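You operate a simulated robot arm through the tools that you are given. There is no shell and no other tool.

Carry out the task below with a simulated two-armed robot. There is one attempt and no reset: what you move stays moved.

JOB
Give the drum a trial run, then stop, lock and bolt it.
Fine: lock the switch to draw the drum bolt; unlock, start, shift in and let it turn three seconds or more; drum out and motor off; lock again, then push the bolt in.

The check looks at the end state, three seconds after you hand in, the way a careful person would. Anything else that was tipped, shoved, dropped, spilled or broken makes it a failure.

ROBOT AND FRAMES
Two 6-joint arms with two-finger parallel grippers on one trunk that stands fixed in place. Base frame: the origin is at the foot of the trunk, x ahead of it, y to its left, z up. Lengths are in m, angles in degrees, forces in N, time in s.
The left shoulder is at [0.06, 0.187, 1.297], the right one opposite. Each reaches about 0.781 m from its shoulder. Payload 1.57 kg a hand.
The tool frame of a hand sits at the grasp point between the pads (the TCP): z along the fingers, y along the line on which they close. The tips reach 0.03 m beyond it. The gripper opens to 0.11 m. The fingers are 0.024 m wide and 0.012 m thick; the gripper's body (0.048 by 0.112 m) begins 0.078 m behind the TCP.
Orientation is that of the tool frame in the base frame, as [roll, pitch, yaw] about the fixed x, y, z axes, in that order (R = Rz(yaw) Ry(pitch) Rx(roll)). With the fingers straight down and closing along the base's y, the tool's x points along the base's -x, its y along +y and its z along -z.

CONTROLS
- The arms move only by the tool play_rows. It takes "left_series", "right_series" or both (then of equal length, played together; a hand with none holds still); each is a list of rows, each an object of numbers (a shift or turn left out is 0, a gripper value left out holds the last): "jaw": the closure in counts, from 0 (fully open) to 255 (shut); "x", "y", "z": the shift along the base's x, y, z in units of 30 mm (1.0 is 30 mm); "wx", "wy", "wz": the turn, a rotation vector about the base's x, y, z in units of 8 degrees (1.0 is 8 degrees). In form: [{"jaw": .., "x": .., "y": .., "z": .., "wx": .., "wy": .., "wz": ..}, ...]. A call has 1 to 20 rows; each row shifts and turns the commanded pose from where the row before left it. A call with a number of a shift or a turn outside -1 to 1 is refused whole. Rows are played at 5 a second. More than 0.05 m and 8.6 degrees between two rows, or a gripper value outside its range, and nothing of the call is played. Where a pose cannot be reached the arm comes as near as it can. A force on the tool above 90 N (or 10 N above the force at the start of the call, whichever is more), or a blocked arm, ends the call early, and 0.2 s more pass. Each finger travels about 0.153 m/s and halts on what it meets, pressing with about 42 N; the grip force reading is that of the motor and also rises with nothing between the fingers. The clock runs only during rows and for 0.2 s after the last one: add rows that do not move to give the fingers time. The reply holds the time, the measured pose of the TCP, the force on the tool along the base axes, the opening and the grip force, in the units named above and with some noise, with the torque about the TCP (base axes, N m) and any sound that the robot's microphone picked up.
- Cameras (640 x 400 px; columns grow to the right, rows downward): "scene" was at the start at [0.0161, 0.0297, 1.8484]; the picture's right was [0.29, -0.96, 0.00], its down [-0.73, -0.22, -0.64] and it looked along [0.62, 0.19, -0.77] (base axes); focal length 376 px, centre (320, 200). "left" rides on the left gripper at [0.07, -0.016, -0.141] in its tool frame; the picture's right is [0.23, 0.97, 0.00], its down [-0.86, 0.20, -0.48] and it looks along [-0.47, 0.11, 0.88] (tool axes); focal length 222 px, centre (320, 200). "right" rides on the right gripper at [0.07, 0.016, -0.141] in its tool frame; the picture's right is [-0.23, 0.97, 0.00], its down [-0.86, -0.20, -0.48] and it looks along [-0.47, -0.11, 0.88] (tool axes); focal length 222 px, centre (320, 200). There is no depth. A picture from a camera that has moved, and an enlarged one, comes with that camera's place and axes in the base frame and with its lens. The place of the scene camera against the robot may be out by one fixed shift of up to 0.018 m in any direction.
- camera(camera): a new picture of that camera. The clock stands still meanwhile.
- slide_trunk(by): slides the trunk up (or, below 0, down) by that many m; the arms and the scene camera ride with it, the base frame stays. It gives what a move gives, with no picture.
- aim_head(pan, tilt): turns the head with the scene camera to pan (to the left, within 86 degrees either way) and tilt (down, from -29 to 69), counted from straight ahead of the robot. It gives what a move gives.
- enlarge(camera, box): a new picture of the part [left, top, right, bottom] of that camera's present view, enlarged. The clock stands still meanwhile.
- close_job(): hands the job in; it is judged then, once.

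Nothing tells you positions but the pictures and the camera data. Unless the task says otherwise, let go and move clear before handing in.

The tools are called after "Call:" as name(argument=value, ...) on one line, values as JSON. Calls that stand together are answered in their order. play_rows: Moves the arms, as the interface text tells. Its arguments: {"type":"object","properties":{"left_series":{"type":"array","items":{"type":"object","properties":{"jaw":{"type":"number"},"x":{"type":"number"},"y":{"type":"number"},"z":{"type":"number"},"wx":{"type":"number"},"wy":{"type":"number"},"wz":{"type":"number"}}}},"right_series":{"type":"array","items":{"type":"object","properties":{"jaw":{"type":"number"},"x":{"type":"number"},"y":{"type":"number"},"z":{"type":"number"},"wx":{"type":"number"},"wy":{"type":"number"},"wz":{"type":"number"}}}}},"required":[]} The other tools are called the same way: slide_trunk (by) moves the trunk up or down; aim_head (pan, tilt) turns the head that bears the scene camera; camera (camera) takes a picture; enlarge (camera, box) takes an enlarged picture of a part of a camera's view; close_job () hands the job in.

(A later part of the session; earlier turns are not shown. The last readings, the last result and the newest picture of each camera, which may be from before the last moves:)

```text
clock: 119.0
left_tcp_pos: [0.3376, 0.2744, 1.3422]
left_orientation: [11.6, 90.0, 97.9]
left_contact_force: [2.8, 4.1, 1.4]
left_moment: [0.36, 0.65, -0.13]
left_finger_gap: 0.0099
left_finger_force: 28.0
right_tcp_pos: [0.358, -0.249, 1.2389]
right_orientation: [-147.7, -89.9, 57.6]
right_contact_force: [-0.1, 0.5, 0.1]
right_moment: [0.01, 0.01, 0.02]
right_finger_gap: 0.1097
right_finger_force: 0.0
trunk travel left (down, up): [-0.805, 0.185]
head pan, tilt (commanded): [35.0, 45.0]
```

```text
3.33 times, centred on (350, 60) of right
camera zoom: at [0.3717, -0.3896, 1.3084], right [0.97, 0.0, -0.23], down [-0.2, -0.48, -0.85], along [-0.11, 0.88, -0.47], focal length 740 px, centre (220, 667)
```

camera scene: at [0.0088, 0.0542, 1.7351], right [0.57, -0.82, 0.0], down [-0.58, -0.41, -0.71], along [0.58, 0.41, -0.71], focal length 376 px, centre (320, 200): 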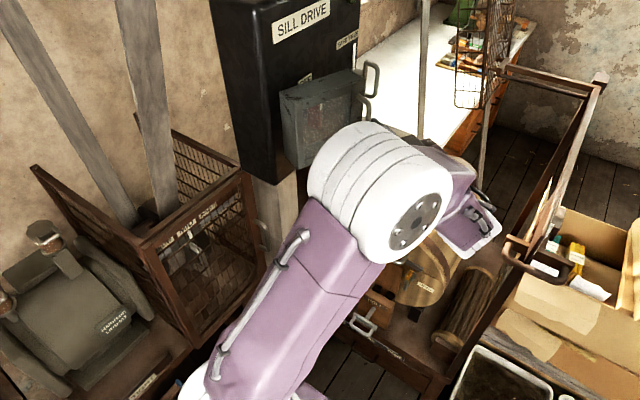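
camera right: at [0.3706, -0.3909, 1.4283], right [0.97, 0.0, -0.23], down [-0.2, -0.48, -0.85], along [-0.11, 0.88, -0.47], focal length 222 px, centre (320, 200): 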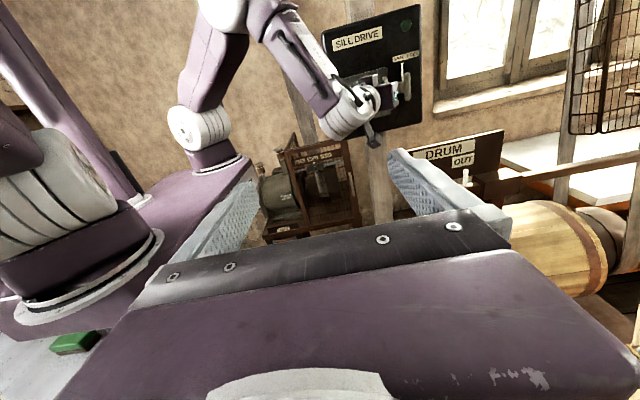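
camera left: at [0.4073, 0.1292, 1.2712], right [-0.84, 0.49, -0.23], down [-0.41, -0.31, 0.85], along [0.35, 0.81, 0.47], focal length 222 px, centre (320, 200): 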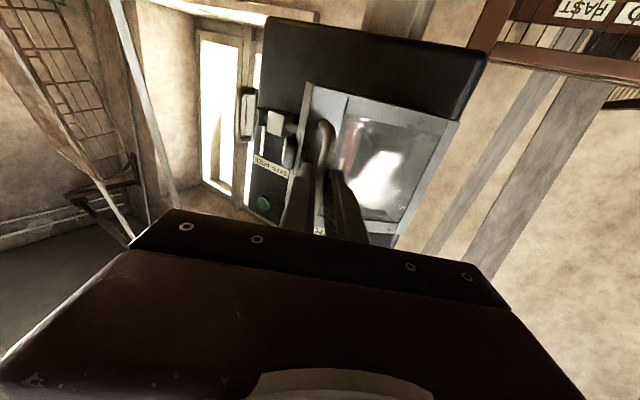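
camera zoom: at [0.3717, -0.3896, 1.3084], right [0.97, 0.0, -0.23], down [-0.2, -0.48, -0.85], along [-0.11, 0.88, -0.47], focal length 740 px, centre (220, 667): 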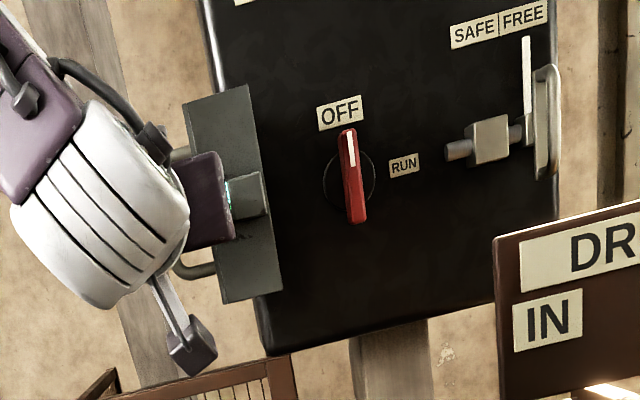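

No limit warnings. I'll open it on to about 115° so the hand has room at the switch.

Call:
play_rows(left_series=[{"x": -0.37, "y": 0.27, "wz": 0.4}, {"x": -0.37, "y": 0.27, "wz": 0.4}])

Call:
play_rows(left_series=[{"x": -0.31, "y": 0.33, "wz": 0.4}, {"x": -0.31, "y": 0.33, "wz": 0.4}])

Call:
enlarge(camera="right", box=[260, 0, 440, 120])

```text
clock: 119.6
left_tcp_pos: [0.3182, 0.2921, 1.3414]
left_orientation: [-19.1, 90.0, 73.8]
left_contact_force: [12.0, 11.9, 13.4]
left_moment: [0.52, 0.73, -0.31]
left_finger_gap: 0.01
left_finger_force: 28.5
right_tcp_pos: [0.3576, -0.2476, 1.2389]
right_orientation: [-139.5, -89.8, 49.4]
right_contact_force: [0.3, 1.0, -0.4]
right_moment: [0.0, 0.01, 0.02]
right_finger_gap: 0.1101
right_finger_force: 0.1
trunk travel left (down, up): [-0.805, 0.185]
head pan, tilt (commanded): [35.0, 45.0]
```

```text
clock: 120.2
left_tcp_pos: [0.3026, 0.3117, 1.3401]
left_orientation: [41.1, 89.9, 139.9]
left_contact_force: [21.9, 15.7, 19.0]
left_moment: [0.53, 0.67, -0.68]
left_finger_gap: 0.0099
left_finger_force: 28.4
right_tcp_pos: [0.3613, -0.2474, 1.2376]
right_orientation: [-125.3, -89.6, 35.2]
right_contact_force: [0.1, 0.5, -0.6]
right_moment: [0.01, 0.02, -0.02]
right_finger_gap: 0.1101
right_finger_force: 0.0
trunk travel left (down, up): [-0.805, 0.185]
head pan, tilt (commanded): [35.0, 45.0]
```

```text
3.33 times, centred on (350, 60) of right
camera zoom: at [0.3761, -0.3877, 1.3078], right [0.97, 0.0, -0.23], down [-0.2, -0.48, -0.85], along [-0.11, 0.88, -0.47], focal length 740 px, centre (220, 667)
```

zoom: 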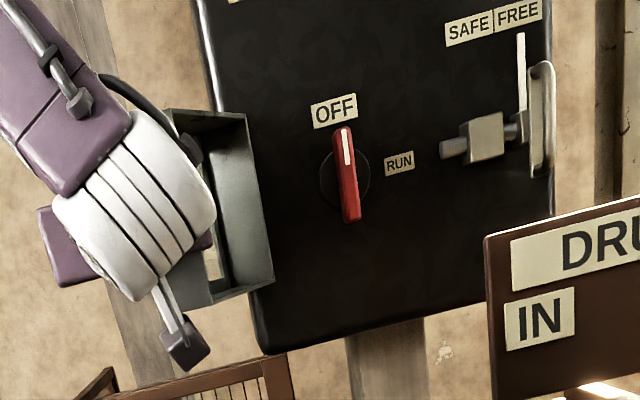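

The force is rising, so about 110° is enough. I'll ease off, open the fingers just enough to clear the bar, and withdraw toward −y.

Call:
play_rows(left_series=[{"x": 0.12, "y": -0.1}, {"jaw": 200}, {}, {"y": -0.5}, {"y": -0.8}, {"y": -0.8}, {"y": -0.5, "x": 0.5}])

Call:
camera(camera="right")

Call:
camera(camera="left")

```text
clock: 121.8
left_tcp_pos: [0.3139, 0.2326, 1.3371]
left_orientation: [151.4, 89.9, -109.5]
left_contact_force: [-0.7, 0.6, 0.4]
left_moment: [0.02, -0.02, 0.0]
left_finger_gap: 0.0236
left_finger_force: 0.1
left hand out of reach, approached as far as the arm can: row 7
right_tcp_pos: [0.357, -0.2491, 1.2378]
right_orientation: [-115.3, -89.9, 25.0]
right_contact_force: [-0.7, -0.3, 0.3]
right_moment: [0.01, 0.01, 0.05]
right_finger_gap: 0.1099
right_finger_force: 0.0
trunk travel left (down, up): [-0.805, 0.185]
head pan, tilt (commanded): [35.0, 45.0]
```

```text
taken
camera right: at [0.3719, -0.3908, 1.3079], right [0.97, 0.0, -0.23], down [-0.2, -0.48, -0.85], along [-0.11, 0.88, -0.47], focal length 222 px, centre (320, 200)
```

right: 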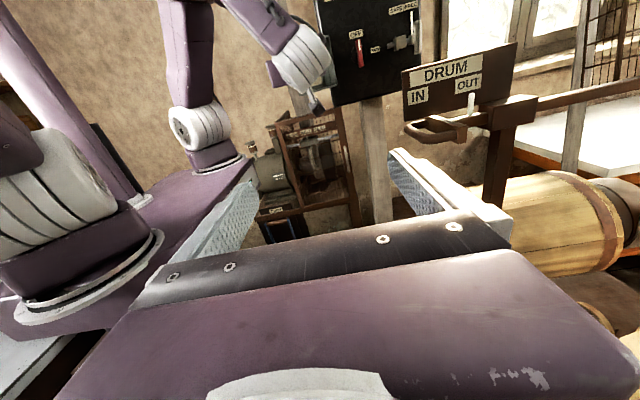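

```text
taken
camera left: at [0.3514, 0.0964, 1.2653], right [-0.96, -0.15, -0.23], down [-0.12, -0.5, 0.86], along [-0.25, 0.85, 0.47], focal length 222 px, centre (320, 200)
```

left: 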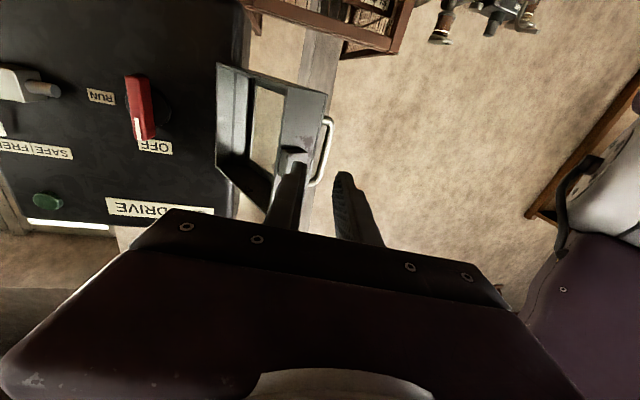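

The hood stays open and the switch is exposed: knob centre at about (0.501, 0.40, 1.344), 7 cm long, vertical at OFF. I'll bring the left hand square in front of it, pointing straight at the panel.

Call:
play_rows(left_series=[{"x": 0.89, "z": 0.03, "wz": -0.163}, {"x": 0.89, "z": 0.03, "wz": -0.163}, {"x": 0.89, "z": 0.03, "wz": -0.163}, {"x": 0.89, "z": 0.03, "wz": -0.163}, {"x": 0.89, "z": 0.03, "wz": -0.163}, {"x": 0.89, "z": 0.03, "wz": -0.163, "jaw": 140}, {"x": 0.89, "z": 0.03, "wz": -0.163}, {}])

Call:
camera(camera="left")

Call:
enlarge(camera="right", box=[260, 0, 440, 120])

```text
clock: 123.6
left_tcp_pos: [0.5005, 0.2345, 1.3429]
left_orientation: [-41.2, 89.9, 48.8]
left_contact_force: [0.9, -1.4, 0.3]
left_moment: [-0.02, 0.0, -0.01]
left_finger_gap: 0.0495
left_finger_force: 0.1
right_tcp_pos: [0.3561, -0.2503, 1.2389]
right_orientation: [12.3, -89.9, -102.4]
right_contact_force: [0.5, 0.1, 0.4]
right_moment: [-0.04, -0.01, -0.03]
right_finger_gap: 0.1099
right_finger_force: 0.1
trunk travel left (down, up): [-0.805, 0.185]
head pan, tilt (commanded): [35.0, 45.0]
```

```text
taken
camera left: at [0.5155, 0.0928, 1.2728], right [-0.97, 0.0, -0.23], down [-0.2, -0.48, 0.85], along [-0.11, 0.88, 0.47], focal length 222 px, centre (320, 200)
```

left: 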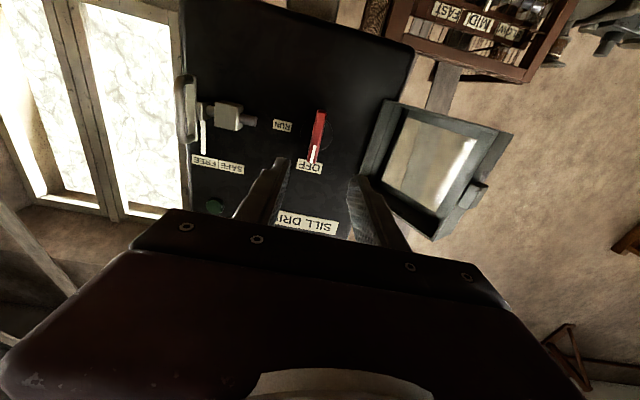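

```text
3.33 times, centred on (350, 60) of right
camera zoom: at [0.3705, -0.3909, 1.3083], right [0.97, 0.0, -0.23], down [-0.2, -0.48, -0.85], along [-0.11, 0.88, -0.47], focal length 740 px, centre (220, 667)
```

zoom: 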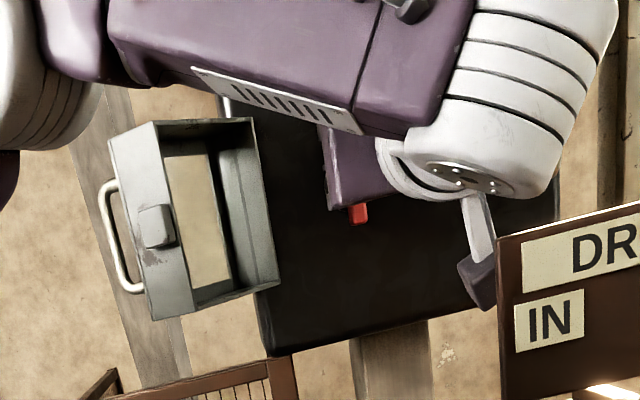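

The knob sits right between the fingers. Moving in.

Call:
play_rows(left_series=[{"y": 0.9, "x": 0.02}, {"y": 0.9, "x": 0.02}, {"y": 0.9, "x": 0.02}])

Call:
enlarge(camera="left", box=[220, 80, 420, 220])

```text
clock: 124.4
left_tcp_pos: [0.5015, 0.3153, 1.3438]
left_orientation: [109.7, 90.0, -160.3]
left_contact_force: [-0.9, 0.6, -0.3]
left_moment: [0.02, 0.04, 0.02]
left_finger_gap: 0.0496
left_finger_force: 0.0
right_tcp_pos: [0.3558, -0.2495, 1.239]
right_orientation: [-167.5, -89.9, 77.4]
right_contact_force: [0.3, 0.1, 0.2]
right_moment: [0.01, -0.01, -0.02]
right_finger_gap: 0.1101
right_finger_force: 0.0
trunk travel left (down, up): [-0.805, 0.185]
head pan, tilt (commanded): [35.0, 45.0]
```

```text
2.86 times, centred on (320, 150) of left
camera zoom: at [0.5175, 0.1746, 1.272], right [-0.97, 0.0, -0.23], down [-0.2, -0.48, 0.85], along [-0.11, 0.88, 0.47], focal length 635 px, centre (320, 343)
```

zoom: 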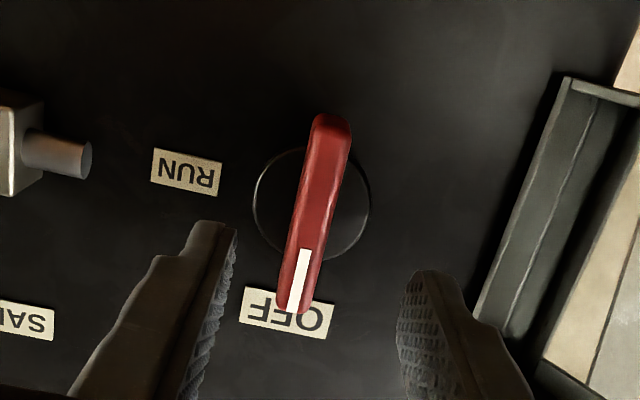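

Call:
play_rows(left_series=[{"y": 0.9, "x": 0.03, "z": -0.07}, {"y": 0.5, "x": 0.03, "z": -0.06}, {"y": 0.4}])

Call:
enlarge(camera="left", box=[220, 80, 420, 220])

```text
clock: 125.2
left_tcp_pos: [0.5041, 0.3679, 1.3404]
left_orientation: [-46.1, 90.0, 44.0]
left_contact_force: [0.0, -0.1, 0.0]
left_moment: [-0.02, -0.02, 0.02]
left_finger_gap: 0.0496
left_finger_force: 0.1
right_tcp_pos: [0.3551, -0.2502, 1.2391]
right_orientation: [-140.9, -89.9, 50.8]
right_contact_force: [0.8, 1.3, -0.4]
right_moment: [0.04, 0.04, 0.01]
right_finger_gap: 0.11
right_finger_force: 0.1
trunk travel left (down, up): [-0.805, 0.185]
head pan, tilt (commanded): [35.0, 45.0]
```

```text
2.86 times, centred on (320, 150) of left
camera zoom: at [0.519, 0.2279, 1.268], right [-0.97, 0.0, -0.23], down [-0.2, -0.48, 0.85], along [-0.11, 0.88, 0.47], focal length 635 px, centre (320, 343)
```

zoom: 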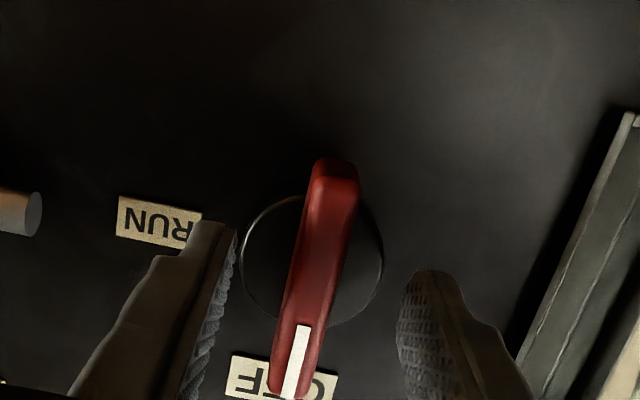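

Call:
play_rows(left_series=[{"y": 0.27, "z": 0.04}, {"jaw": 255}, {}, {}])

Call:
enlarge(camera="left", box=[220, 80, 420, 220])

```text
clock: 126.2
left_tcp_pos: [0.5051, 0.3765, 1.3393]
left_orientation: [-31.8, 89.9, 58.2]
left_contact_force: [5.5, 2.8, 5.6]
left_moment: [-0.13, 0.12, -0.12]
left_finger_gap: 0.0139
left_finger_force: 29.9
right_tcp_pos: [0.3572, -0.2491, 1.2387]
right_orientation: [-132.7, -89.9, 42.7]
right_contact_force: [-0.9, -0.6, -0.1]
right_moment: [0.0, -0.03, 0.02]
right_finger_gap: 0.1097
right_finger_force: 0.0
trunk travel left (down, up): [-0.805, 0.185]
head pan, tilt (commanded): [35.0, 45.0]
```

```text
2.86 times, centred on (320, 150) of left
camera zoom: at [0.5202, 0.2366, 1.2691], right [-0.97, 0.0, -0.23], down [-0.2, -0.48, 0.85], along [-0.11, 0.88, 0.47], focal length 635 px, centre (320, 343)
```

zoom: 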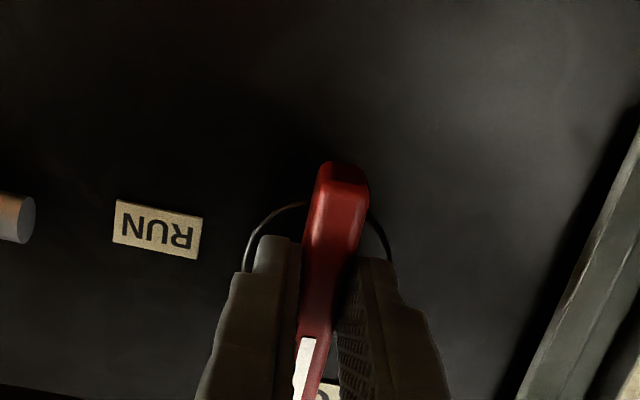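

The knob is gripped (14 mm). Before starting the motor I'll examine the DRUM rod handle so the right hand can shift it.

Call:
enlarge(camera="right", box=[380, 40, 560, 165])

Call:
aim_head(pan=0, tilt=45)

Call:
camera(camera="scene")

Call:
enlarge(camera="scene", box=[260, 140, 420, 260])

```text
3.20 times, centred on (470, 102) of right
camera zoom: at [0.3718, -0.3904, 1.3082], right [0.97, 0.0, -0.23], down [-0.2, -0.48, -0.85], along [-0.11, 0.88, -0.47], focal length 711 px, centre (-160, 512)
```

zoom: 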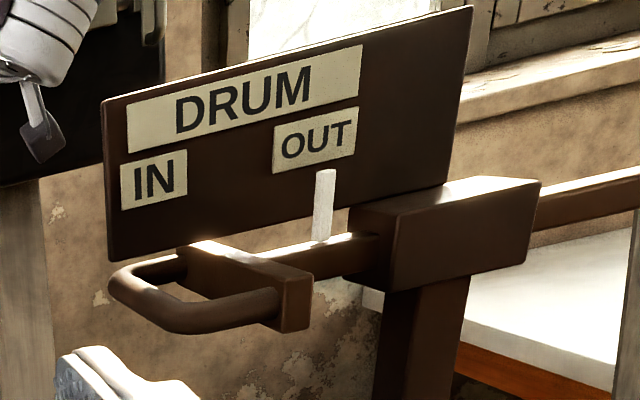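

```text
clock: 127.2
left_tcp_pos: [0.5045, 0.3772, 1.3409]
left_orientation: [-29.1, 89.8, 60.9]
left_contact_force: [8.1, 5.2, 11.8]
left_moment: [-0.07, 0.09, -0.21]
left_finger_gap: 0.0137
left_finger_force: 30.2
right_tcp_pos: [0.3566, -0.2494, 1.2384]
right_orientation: [-129.6, -89.9, 39.5]
right_contact_force: [0.6, 0.5, 0.2]
right_moment: [0.0, 0.04, -0.01]
right_finger_gap: 0.1097
right_finger_force: 0.0
trunk travel left (down, up): [-0.805, 0.185]
head pan, tilt (commanded): [0.0, 45.0]
```

```text
taken
camera scene: at [0.0252, 0.0079, 1.7352], right [0.0, -1.0, 0.0], down [-0.71, 0.0, -0.71], along [0.71, 0.0, -0.71], focal length 376 px, centre (320, 200)
```

scene: 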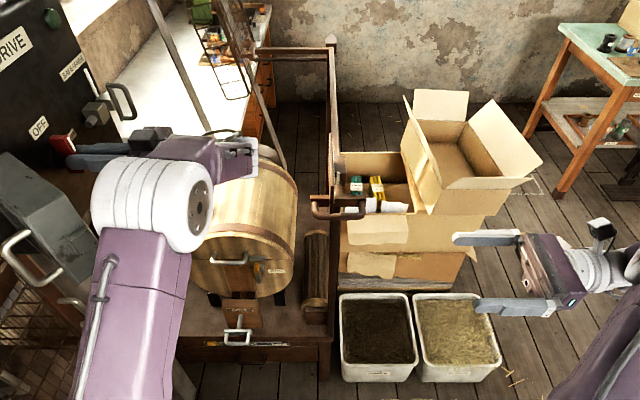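

```text
3.33 times, centred on (340, 200) of scene
camera zoom: at [0.0252, 0.0079, 1.7352], right [0.0, -1.0, 0.0], down [-0.71, 0.0, -0.71], along [0.71, 0.0, -0.71], focal length 1253 px, centre (253, 200)
```

zoom: 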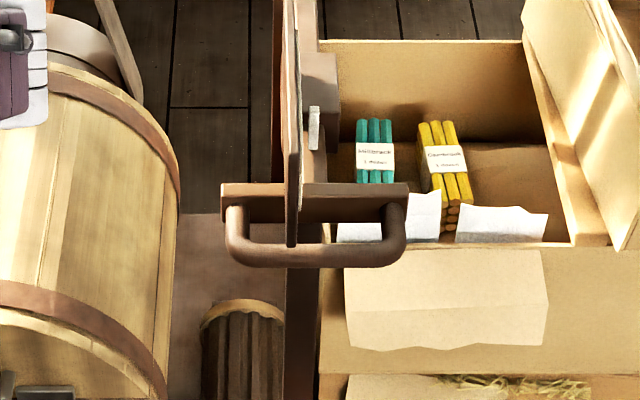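

The rod's U-handle bar is at about (0.499, −0.027, 1.198), with the DRUM plate just above it slightly to the left. The right hand can come down tilted from the right, one finger inside the U. I'll pose the right hand first, with the motor still off.

Call:
play_rows(right_series=[{"z": 0.3, "wx": -0.94, "jaw": 160}, {"z": 0.3, "wx": -0.94}, {"z": 0.3, "wx": -0.94}, {"z": 0.3, "wx": -0.94}, {"z": 0.3, "wx": -0.94}, {"z": 0.3, "wx": -0.94}, {"z": 0.3, "wx": -0.94}, {"z": 0.3, "wx": -0.92}, {}])

Call:
camera(camera="right")

Call:
camera(camera="scene")

```text
clock: 129.2
left_tcp_pos: [0.5055, 0.3767, 1.3393]
left_orientation: [-16.4, 90.0, 73.6]
left_contact_force: [8.4, 5.7, 15.3]
left_moment: [0.01, 0.07, -0.16]
left_finger_gap: 0.0137
left_finger_force: 29.9
right_tcp_pos: [0.3574, -0.2484, 1.3104]
right_orientation: [-180.0, -29.8, 90.0]
right_contact_force: [0.8, 0.5, -0.1]
right_moment: [-0.02, 0.0, 0.0]
right_finger_gap: 0.0408
right_finger_force: 0.2
trunk travel left (down, up): [-0.805, 0.185]
head pan, tilt (commanded): [0.0, 45.0]
```

```text
taken
camera right: at [0.3721, -0.2589, 1.4679], right [0.97, -0.2, -0.11], down [-0.2, -0.98, -0.01], along [-0.11, 0.03, -0.99], focal length 222 px, centre (320, 200)
```

right: 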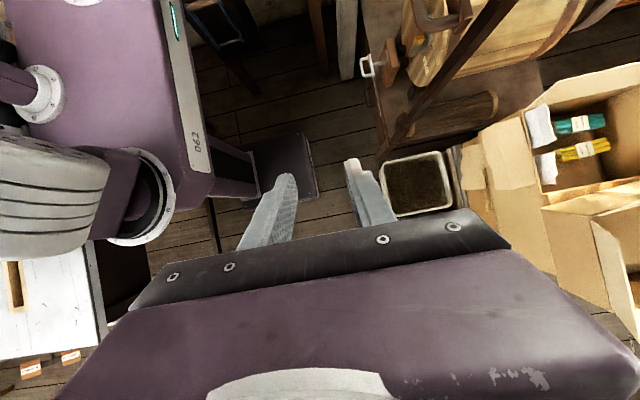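

```text
taken
camera scene: at [0.0251, 0.0078, 1.7352], right [0.0, -1.0, 0.0], down [-0.71, 0.0, -0.71], along [0.71, 0.0, -0.71], focal length 376 px, centre (320, 200)
```

scene: 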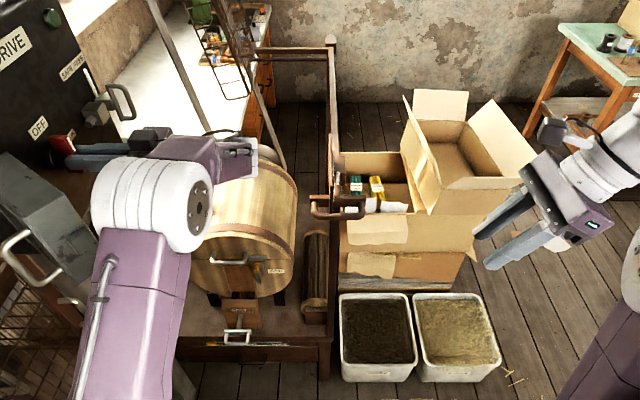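

Call:
play_rows(right_series=[{"x": 0.79, "y": 0.8, "z": -0.05}, {"x": 0.79, "y": 0.8, "z": -0.05}, {"x": 0.79, "y": 0.8, "z": -0.05}, {"x": 0.79, "y": 0.8, "z": -0.05}, {"x": 0.79, "y": 0.8, "z": -0.05}, {"x": 0.79, "y": 0.8, "z": -0.05}, {}])

Call:
camera(camera="right")

Call:
enlarge(camera="scene", box=[240, 120, 440, 270])

```text
clock: 130.8
left_tcp_pos: [0.5058, 0.3775, 1.3403]
left_orientation: [-11.9, 89.9, 78.0]
left_contact_force: [8.9, 6.7, 14.6]
left_moment: [0.52, 0.03, -0.22]
left_finger_gap: 0.014
left_finger_force: 30.0
right_tcp_pos: [0.4986, -0.105, 1.3013]
right_orientation: [-179.9, -30.0, 89.9]
right_contact_force: [0.1, -0.7, 0.3]
right_moment: [-0.03, 0.0, 0.01]
right_finger_gap: 0.041
right_finger_force: 0.0
trunk travel left (down, up): [-0.805, 0.185]
head pan, tilt (commanded): [0.0, 45.0]
```

```text
taken
camera right: at [0.5147, -0.115, 1.4591], right [0.97, -0.2, -0.11], down [-0.2, -0.98, -0.01], along [-0.11, 0.03, -0.99], focal length 222 px, centre (320, 200)
```

right: 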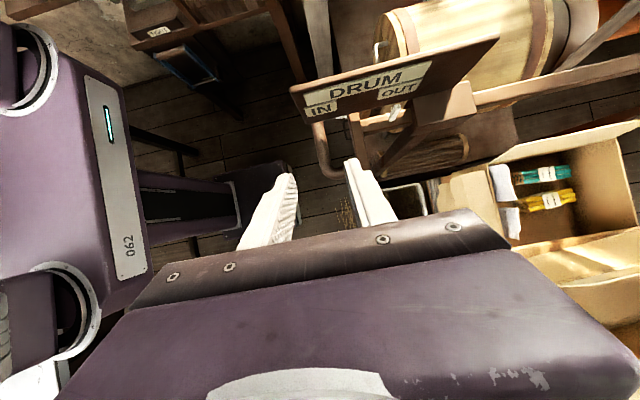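

```text
2.67 times, centred on (340, 195) of scene
camera zoom: at [0.025, 0.0078, 1.7352], right [0.0, -1.0, 0.0], down [-0.71, 0.0, -0.71], along [0.71, 0.0, -0.71], focal length 1002 px, centre (267, 213)
```

zoom: 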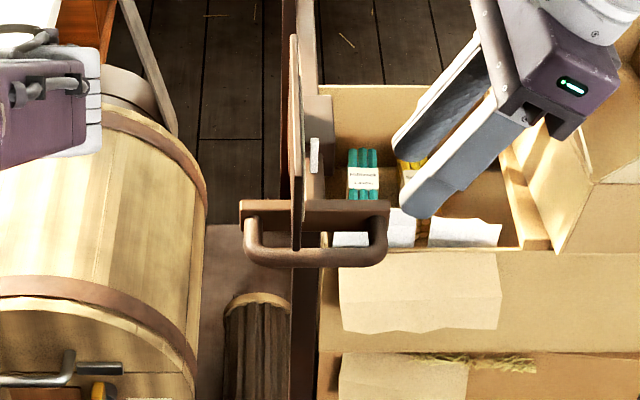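

Call:
enlarge(camera="right", box=[240, 60, 440, 200])

```text
2.86 times, centred on (340, 130) of right
camera zoom: at [0.5147, -0.115, 1.4591], right [0.97, -0.2, -0.11], down [-0.2, -0.98, -0.01], along [-0.11, 0.03, -0.99], focal length 635 px, centre (263, 400)
```

zoom: 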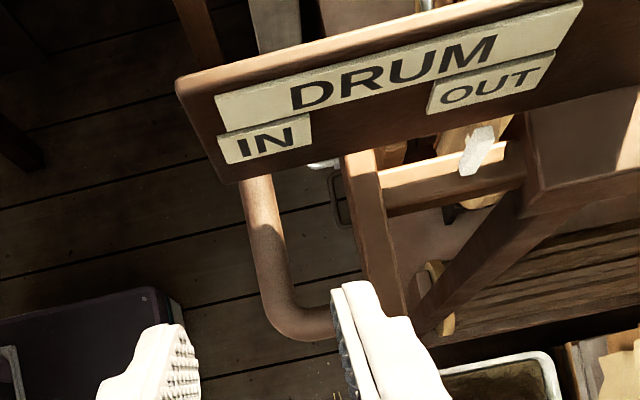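

The hole between bar and crossbar is about 27 mm; with the jaw at about 26 mm a finger fits. I'll set that and descend along the tilt.

Call:
play_rows(right_series=[{"jaw": 195}, {"x": 0.02, "y": 0.53, "z": -0.8}, {"x": 0.02, "y": 0.53, "z": -0.8}])

Call:
enlarge(camera="right", box=[240, 60, 440, 200])

Call:
enlarge(camera="scene", box=[280, 140, 400, 240])

```text
clock: 131.6
left_tcp_pos: [0.5063, 0.3786, 1.3407]
left_orientation: [-10.9, 89.8, 79.1]
left_contact_force: [8.6, 6.1, 13.8]
left_moment: [0.56, 0.06, -0.16]
left_finger_gap: 0.0138
left_finger_force: 30.3
right_tcp_pos: [0.4993, -0.0727, 1.2539]
right_orientation: [180.0, -29.9, 89.9]
right_contact_force: [0.3, -0.3, -0.8]
right_moment: [-0.01, -0.01, -0.03]
right_finger_gap: 0.0261
right_finger_force: 0.0
trunk travel left (down, up): [-0.805, 0.185]
head pan, tilt (commanded): [0.0, 45.0]
```

```text
2.86 times, centred on (340, 130) of right
camera zoom: at [0.5149, -0.0836, 1.4111], right [0.97, -0.2, -0.11], down [-0.2, -0.98, -0.01], along [-0.11, 0.03, -0.99], focal length 635 px, centre (263, 400)
```

zoom: 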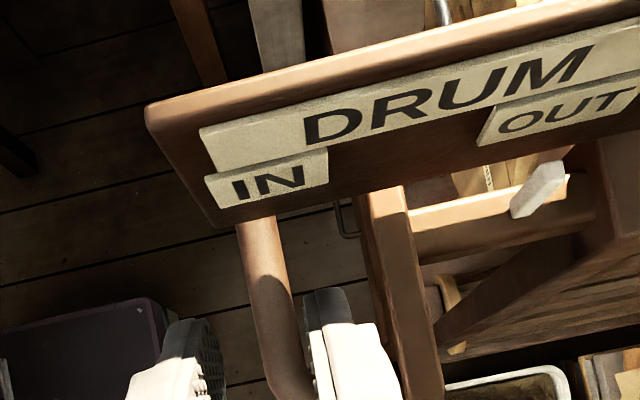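

```text
4.00 times, centred on (340, 190) of scene
camera zoom: at [0.0251, 0.0079, 1.7352], right [0.0, -1.0, 0.0], down [-0.71, 0.0, -0.71], along [0.71, 0.0, -0.71], focal length 1504 px, centre (240, 240)
```

zoom: 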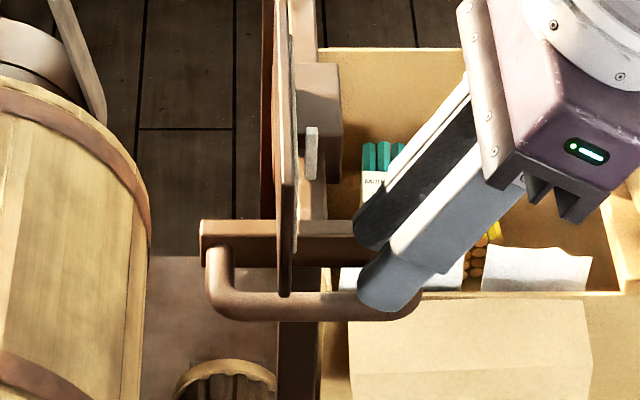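

The fingers straddle the bar correctly. Going down the rest and gripping.

Call:
play_rows(right_series=[{"x": 0.02, "y": 0.53, "z": -0.85}, {"x": 0.02, "y": 0.5, "z": -0.8}, {}])

Call:
enlarge(camera="right", box=[240, 60, 440, 200])

Call:
enlarge(camera="scene", box=[280, 140, 400, 240])

```text
clock: 132.4
left_tcp_pos: [0.5052, 0.3775, 1.341]
left_orientation: [-13.2, 89.9, 76.7]
left_contact_force: [8.1, 5.9, 13.5]
left_moment: [0.5, 0.06, -0.18]
left_finger_gap: 0.014
left_finger_force: 30.5
right_tcp_pos: [0.5004, -0.0426, 1.2033]
right_orientation: [-180.0, -29.8, 89.8]
right_contact_force: [0.3, 0.6, -0.2]
right_moment: [0.01, -0.01, 0.0]
right_finger_gap: 0.026
right_finger_force: 0.1
trunk travel left (down, up): [-0.805, 0.185]
head pan, tilt (commanded): [0.0, 45.0]
```

```text
2.86 times, centred on (340, 130) of right
camera zoom: at [0.5166, -0.0522, 1.3608], right [0.97, -0.2, -0.11], down [-0.2, -0.98, -0.01], along [-0.11, 0.03, -0.99], focal length 635 px, centre (263, 400)
```

zoom: 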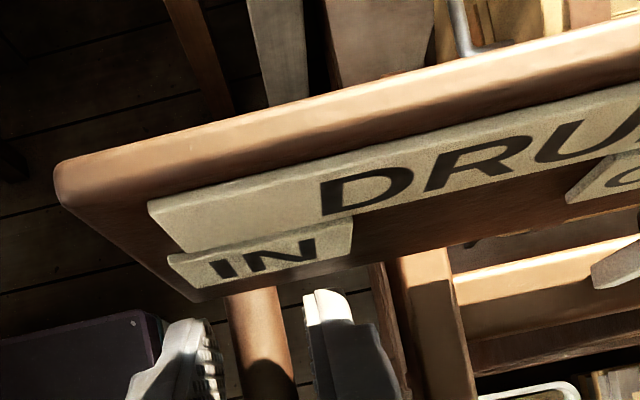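

```text
4.00 times, centred on (340, 190) of scene
camera zoom: at [0.0251, 0.0078, 1.7352], right [0.0, -1.0, 0.0], down [-0.71, 0.0, -0.71], along [0.71, 0.0, -0.71], focal length 1504 px, centre (240, 240)
```

zoom: 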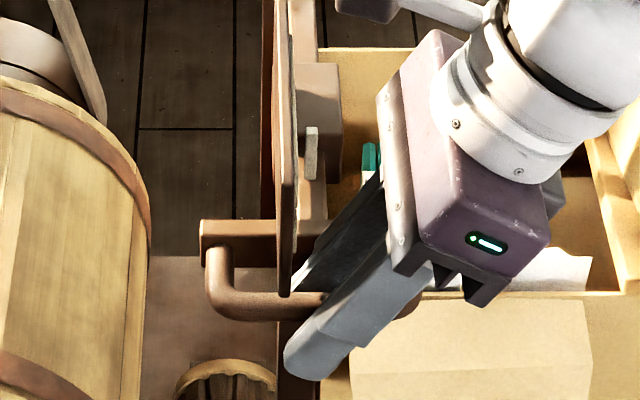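

In place without contact. I'll close the right fingers on the rod handle, then start the motor by turning the knob to RUN with the left hand.

Call:
play_rows(right_series=[{"jaw": 255}, {}, {}])

Call:
play_rows(left_series=[{"wy": 1}, {"wy": 1}, {"wy": 1}])

Call:
camera(camera="left")

```text
clock: 133.2
left_tcp_pos: [0.5054, 0.3773, 1.3403]
left_orientation: [-16.1, 89.9, 73.9]
left_contact_force: [5.7, 3.8, 15.1]
left_moment: [0.27, 0.04, -0.21]
left_finger_gap: 0.0138
left_finger_force: 30.8
right_tcp_pos: [0.5017, -0.0423, 1.2024]
right_orientation: [-179.9, -30.0, 89.9]
right_contact_force: [2.3, 4.6, -4.2]
right_moment: [-0.07, -0.06, -0.91]
right_finger_gap: 0.0139
right_finger_force: 30.8
trunk travel left (down, up): [-0.805, 0.185]
head pan, tilt (commanded): [0.0, 45.0]
```

```text
clock: 134.0
left_tcp_pos: [0.5034, 0.3765, 1.3409]
left_orientation: [89.7, 66.0, 179.8]
left_contact_force: [-5.3, 1.3, 13.9]
left_moment: [1.03, -0.06, -0.26]
left_finger_gap: 0.0138
left_finger_force: 30.4
right_tcp_pos: [0.501, -0.0431, 1.2043]
right_orientation: [-179.9, -30.0, 90.0]
right_contact_force: [5.8, 5.3, -14.7]
right_moment: [0.44, -0.04, -0.87]
right_finger_gap: 0.0139
right_finger_force: 30.2
trunk travel left (down, up): [-0.805, 0.185]
head pan, tilt (commanded): [0.0, 45.0]
```

```text
taken
camera left: at [0.4888, 0.2365, 1.2687], right [-0.98, 0.0, 0.19], down [0.17, -0.48, 0.86], along [0.09, 0.88, 0.47], focal length 222 px, centre (320, 200)
```

left: 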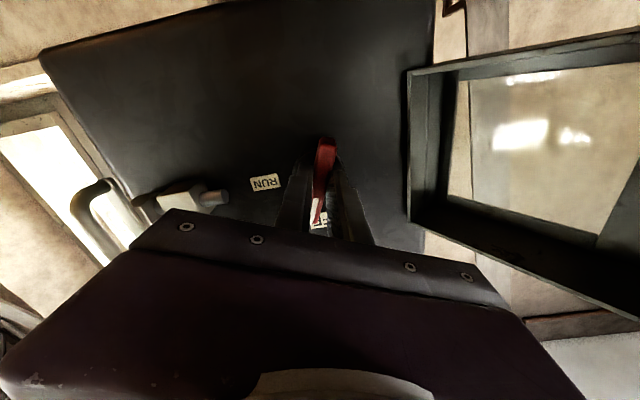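

The knob is turning with the hand, low torque. Continuing toward RUN.

Call:
play_rows(left_series=[{"wy": 1}, {"wy": 1}, {"wy": 1}, {"wy": 1}])

Call:
play_rows(left_series=[{"wy": 1}, {"wy": 1}, {"wy": 1}])

Call:
camera(camera="left")

```text
clock: 135.0
left_tcp_pos: [0.5012, 0.3785, 1.3412]
left_orientation: [89.8, 34.1, -179.9]
left_contact_force: [-12.2, 5.8, 21.0]
left_moment: [0.57, -0.11, -0.29]
left_finger_gap: 0.0139
left_finger_force: 30.6
right_tcp_pos: [0.4979, -0.0427, 1.2042]
right_orientation: [179.8, -29.9, 89.9]
right_contact_force: [7.1, 3.6, -20.7]
right_moment: [-0.14, 0.02, -0.86]
right_finger_gap: 0.014
right_finger_force: 30.5
trunk travel left (down, up): [-0.805, 0.185]
head pan, tilt (commanded): [0.0, 45.0]
```

```text
clock: 135.8
left_tcp_pos: [0.4999, 0.377, 1.3444]
left_orientation: [89.6, 10.2, -180.0]
left_contact_force: [-10.5, 9.0, 33.9]
left_moment: [0.36, -0.17, -0.02]
left_finger_gap: 0.0137
left_finger_force: 29.6
right_tcp_pos: [0.4973, -0.042, 1.2051]
right_orientation: [179.8, -30.0, 90.0]
right_contact_force: [7.3, 2.9, -21.4]
right_moment: [-0.27, 0.0, -0.87]
right_finger_gap: 0.0138
right_finger_force: 30.3
trunk travel left (down, up): [-0.805, 0.185]
head pan, tilt (commanded): [0.0, 45.0]
```

```text
taken
camera left: at [0.4338, 0.2364, 1.3134], right [-0.4, -0.01, 0.92], down [0.81, -0.48, 0.34], along [0.44, 0.88, 0.2], focal length 222 px, centre (320, 200)
```

left: 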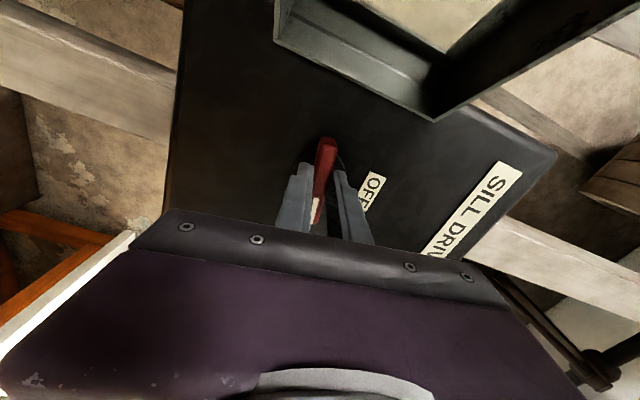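

Call:
play_rows(left_series=[{"wy": 0.7, "z": 0.06, "x": -0.03}, {"wy": 0.6, "z": 0.06, "x": -0.03}, {}])

Call:
enlarge(camera="left", box=[220, 100, 420, 240])

Call:
camera(camera="scene")

```text
clock: 136.6
left_tcp_pos: [0.4998, 0.3768, 1.3457]
left_orientation: [89.8, -0.2, 180.0]
left_contact_force: [-1.9, 12.5, 25.6]
left_moment: [0.24, -0.51, 0.72]
left_finger_gap: 0.0136
left_finger_force: 30.5
right_tcp_pos: [0.4996, -0.0428, 1.205]
right_orientation: [179.9, -30.0, 90.0]
right_contact_force: [4.0, -3.3, -8.3]
right_moment: [0.13, -0.02, -0.89]
right_finger_gap: 0.0139
right_finger_force: 30.8
trunk travel left (down, up): [-0.805, 0.185]
head pan, tilt (commanded): [0.0, 45.0]
```

```text
2.86 times, centred on (320, 170) of left
camera zoom: at [0.4292, 0.2364, 1.3275], right [-0.22, 0.0, 0.97], down [0.86, -0.48, 0.19], along [0.47, 0.88, 0.11], focal length 635 px, centre (320, 286)
```

zoom: 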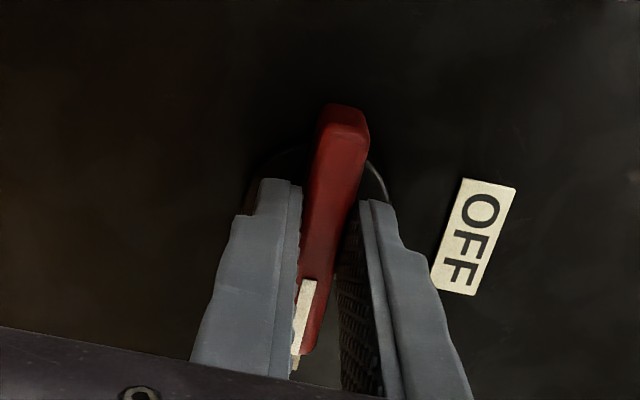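

```text
taken
camera scene: at [0.0215, 0.0077, 1.7353], right [0.0, -1.0, 0.0], down [-0.71, 0.0, -0.71], along [0.71, 0.0, -0.71], focal length 376 px, centre (320, 200)
```

scene: 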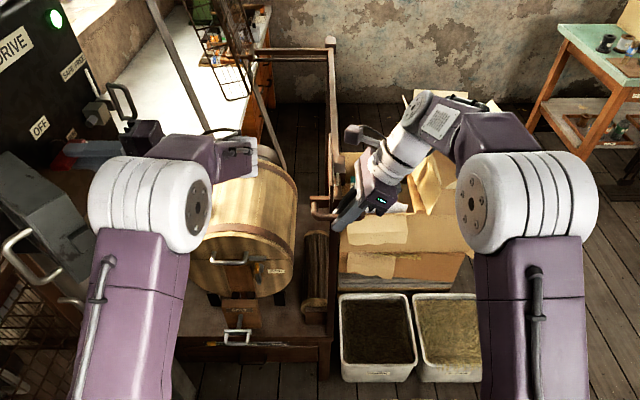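

The green lamp is lit: the motor is running. Now I'll shift the drum IN by pulling the rod toward the robot.

Call:
play_rows(right_series=[{"x": -0.4}, {"x": -0.4}, {"x": -0.4}, {"x": -0.4}])

Call:
enlarge(camera="scene", box=[180, 120, 400, 360])

```text
clock: 137.6
left_tcp_pos: [0.5007, 0.376, 1.3453]
left_orientation: [89.9, -0.4, 179.7]
left_contact_force: [6.2, 12.5, 19.6]
left_moment: [0.19, -0.37, -0.01]
left_finger_gap: 0.0137
left_finger_force: 30.3
right_tcp_pos: [0.4495, -0.0428, 1.2045]
right_orientation: [179.7, -30.0, 90.0]
right_contact_force: [-2.9, -5.6, 11.4]
right_moment: [0.22, 0.06, -0.85]
right_finger_gap: 0.0138
right_finger_force: 29.8
trunk travel left (down, up): [-0.805, 0.185]
head pan, tilt (commanded): [0.0, 45.0]
```

```text
1.67 times, centred on (290, 240) of scene
camera zoom: at [0.0202, 0.008, 1.7354], right [0.0, -1.0, 0.0], down [-0.71, 0.0, -0.71], along [0.71, 0.0, -0.71], focal length 626 px, centre (370, 133)
```

zoom: 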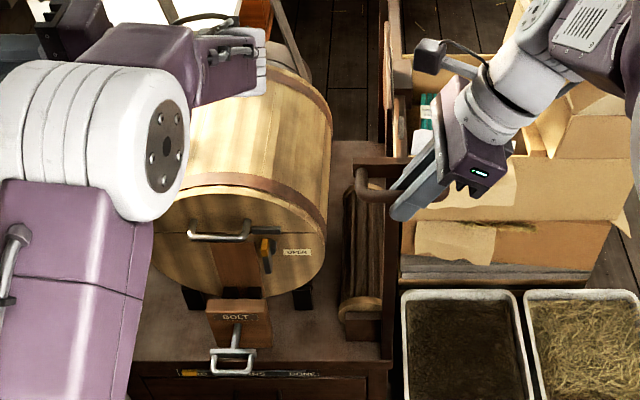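

Call:
play_rows(right_series=[{"x": -0.35}, {"x": -0.35}, {}])

Call:
enlarge(camera="scene", box=[180, 120, 400, 360])

Call:
enlarge(camera="right", box=[240, 60, 480, 210])

```text
clock: 138.4
left_tcp_pos: [0.4996, 0.3767, 1.3442]
left_orientation: [89.9, -0.2, 180.0]
left_contact_force: [-5.0, 3.2, 19.6]
left_moment: [0.36, -0.34, -0.61]
left_finger_gap: 0.0138
left_finger_force: 31.0
right_tcp_pos: [0.431, -0.0434, 1.2051]
right_orientation: [179.6, -30.0, 89.9]
right_contact_force: [13.4, 3.3, 10.4]
right_moment: [-0.45, -0.05, -0.95]
right_finger_gap: 0.0139
right_finger_force: 29.7
trunk travel left (down, up): [-0.805, 0.185]
head pan, tilt (commanded): [0.0, 45.0]
```

```text
1.67 times, centred on (290, 240) of scene
camera zoom: at [0.0219, 0.0075, 1.7353], right [0.0, -1.0, 0.0], down [-0.71, 0.0, -0.71], along [0.71, 0.0, -0.71], focal length 626 px, centre (370, 133)
```

zoom: 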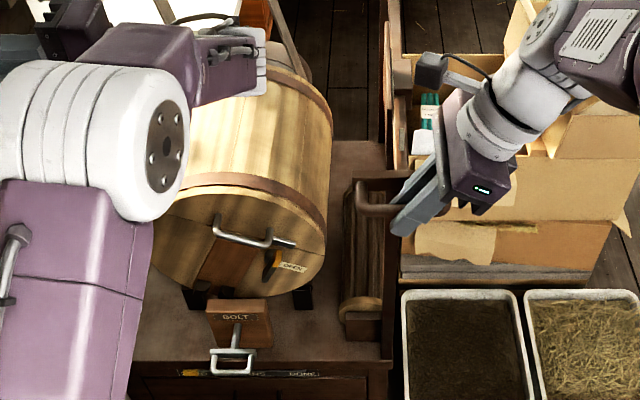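

```text
2.67 times, centred on (360, 135) of right
camera zoom: at [0.4451, -0.0527, 1.3626], right [0.97, -0.2, -0.11], down [-0.2, -0.98, -0.01], along [-0.1, 0.04, -0.99], focal length 592 px, centre (213, 373)
```

zoom: 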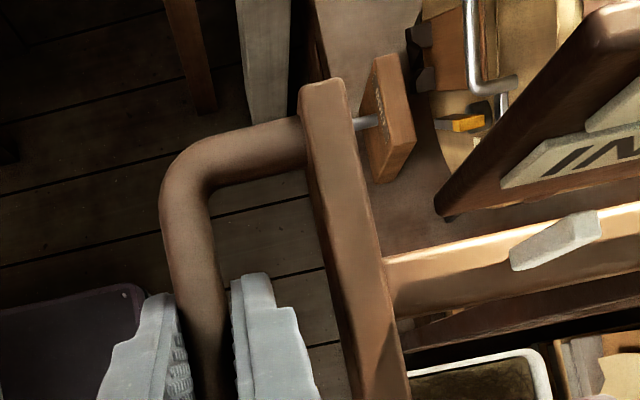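

The drum is turning. I'll pull the last few millimetres to be fully IN and let it run.

Call:
play_rows(right_series=[{"x": -0.15}, {}, {}, {}, {}, {}])

Call:
enlarge(camera="scene", box=[180, 200, 340, 360])

```text
clock: 139.8
left_tcp_pos: [0.5002, 0.378, 1.3449]
left_orientation: [89.6, -0.2, -179.7]
left_contact_force: [-21.4, -5.5, 24.8]
left_moment: [0.22, -0.57, 0.67]
left_finger_gap: 0.0139
left_finger_force: 30.6
right_tcp_pos: [0.43, -0.0421, 1.2053]
right_orientation: [179.2, -30.1, 90.0]
right_contact_force: [40.6, 16.0, 4.9]
right_moment: [0.24, -0.21, -0.67]
right_finger_gap: 0.0136
right_finger_force: 30.2
trunk travel left (down, up): [-0.805, 0.185]
head pan, tilt (commanded): [0.0, 45.0]
```

```text
2.50 times, centred on (260, 280) of scene
camera zoom: at [0.0244, 0.0074, 1.7352], right [0.0, -1.0, 0.0], down [-0.71, 0.0, -0.71], along [0.71, 0.0, -0.71], focal length 940 px, centre (470, 0)
```

zoom: 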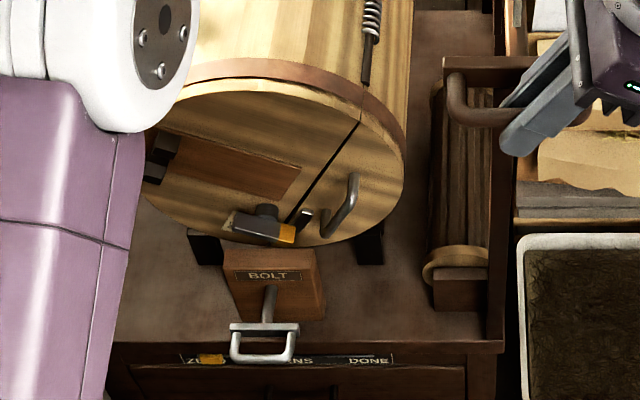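

It's turning well and the yellow TURNS marker has begun to move from ZERO. I'll ease the pull slightly and let it run several seconds.

Call:
play_rows(right_series=[{"x": 0.1}, {}, {}, {}, {}, {}, {}, {}, {}, {}, {}, {}, {}, {}, {}])

Call:
enlarge(camera="scene", box=[180, 200, 340, 360])

```text
clock: 143.0
left_tcp_pos: [0.5002, 0.3762, 1.3445]
left_orientation: [89.8, -0.2, -179.9]
left_contact_force: [-8.3, 3.6, 25.6]
left_moment: [0.45, -0.44, 0.2]
left_finger_gap: 0.0137
left_finger_force: 29.9
right_tcp_pos: [0.4312, -0.0433, 1.2048]
right_orientation: [179.7, -29.9, 90.0]
right_contact_force: [25.7, 5.3, 14.4]
right_moment: [0.11, -0.13, -0.93]
right_finger_gap: 0.0139
right_finger_force: 30.3
trunk travel left (down, up): [-0.805, 0.185]
head pan, tilt (commanded): [0.0, 45.0]
```

```text
2.50 times, centred on (260, 280) of scene
camera zoom: at [0.0229, 0.0075, 1.7353], right [0.0, -1.0, 0.0], down [-0.71, 0.0, -0.71], along [0.71, 0.0, -0.71], focal length 940 px, centre (470, 0)
```

zoom: 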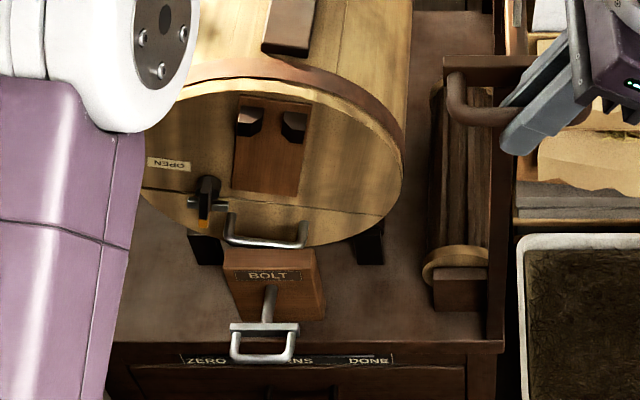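

The drum has keeper lugs on its face that belong at the bottom around the bolt, so I'll need to stop it there. I'll sample its speed and the TURNS marker.

Call:
play_rows(right_series=[{}])

Call:
enlarge(camera="scene", box=[180, 200, 340, 360])

Call:
play_rows(right_series=[{}])

Call:
enlarge(camera="scene", box=[180, 200, 340, 360])

```text
clock: 143.4
left_tcp_pos: [0.501, 0.3775, 1.3448]
left_orientation: [89.8, -0.3, -179.8]
left_contact_force: [-7.8, 3.8, 26.7]
left_moment: [0.39, -0.41, 0.13]
left_finger_gap: 0.0141
left_finger_force: 30.4
right_tcp_pos: [0.4311, -0.0439, 1.2044]
right_orientation: [179.5, -30.0, 90.0]
right_contact_force: [24.5, 3.7, 14.2]
right_moment: [0.13, -0.16, -0.94]
right_finger_gap: 0.014
right_finger_force: 30.1
trunk travel left (down, up): [-0.805, 0.185]
head pan, tilt (commanded): [0.0, 45.0]
```

```text
2.50 times, centred on (260, 280) of scene
camera zoom: at [0.0229, 0.0075, 1.7353], right [0.0, -1.0, 0.0], down [-0.71, 0.0, -0.71], along [0.71, 0.0, -0.71], focal length 940 px, centre (470, 0)
```

zoom: 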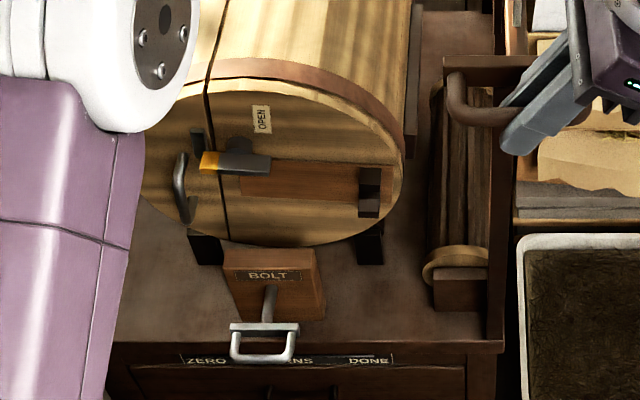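

```text
clock: 143.8
left_tcp_pos: [0.5012, 0.3764, 1.3438]
left_orientation: [89.8, -0.3, -179.8]
left_contact_force: [-7.8, 4.2, 26.2]
left_moment: [0.25, -0.47, 0.24]
left_finger_gap: 0.0137
left_finger_force: 30.6
right_tcp_pos: [0.4316, -0.0422, 1.2051]
right_orientation: [179.6, -29.9, 90.0]
right_contact_force: [24.8, 5.6, 14.3]
right_moment: [0.13, -0.17, -0.9]
right_finger_gap: 0.0141
right_finger_force: 30.1
trunk travel left (down, up): [-0.805, 0.185]
head pan, tilt (commanded): [0.0, 45.0]
```

```text
2.50 times, centred on (260, 280) of scene
camera zoom: at [0.0229, 0.0075, 1.7353], right [0.0, -1.0, 0.0], down [-0.71, 0.0, -0.71], along [0.71, 0.0, -0.71], focal length 940 px, centre (470, 0)
```

zoom: 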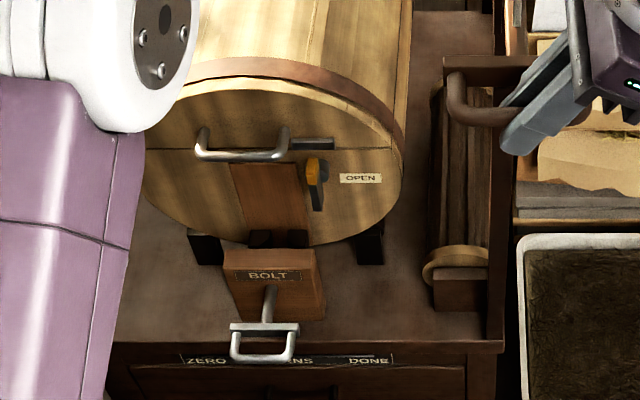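

The drum makes one turn in about 1.6 s (225°/s, clockwise), and the lugs are at the bottom at clock ≈143.8. I'll let it run until the TURNS marker nears DONE.

Call:
play_rows(right_series=[{}, {}, {}, {}, {}, {}, {}])

Call:
enlarge(camera="scene", box=[180, 240, 340, 360])

```text
clock: 145.4
left_tcp_pos: [0.5017, 0.3767, 1.3447]
left_orientation: [89.8, -0.3, -179.9]
left_contact_force: [-8.1, 3.3, 26.2]
left_moment: [0.39, -0.48, 0.12]
left_finger_gap: 0.0139
left_finger_force: 30.3
right_tcp_pos: [0.4312, -0.042, 1.2042]
right_orientation: [179.6, -30.0, 90.0]
right_contact_force: [25.3, 5.0, 13.1]
right_moment: [0.1, -0.15, -0.91]
right_finger_gap: 0.0141
right_finger_force: 30.3
trunk travel left (down, up): [-0.805, 0.185]
head pan, tilt (commanded): [0.0, 45.0]
```

```text
3.33 times, centred on (260, 300) of scene
camera zoom: at [0.023, 0.0075, 1.7353], right [0.0, -1.0, 0.0], down [-0.71, 0.0, -0.71], along [0.71, 0.0, -0.71], focal length 1253 px, centre (520, -133)
```

zoom: 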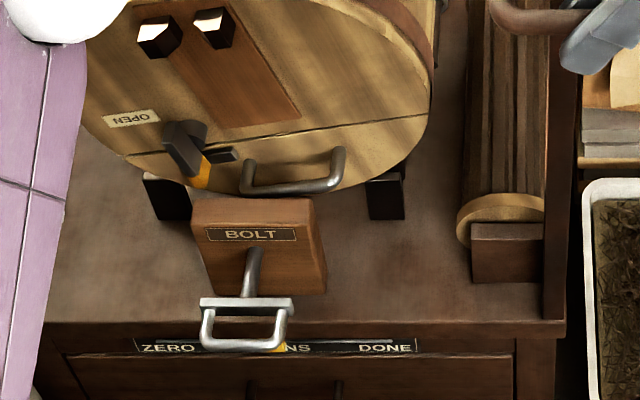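

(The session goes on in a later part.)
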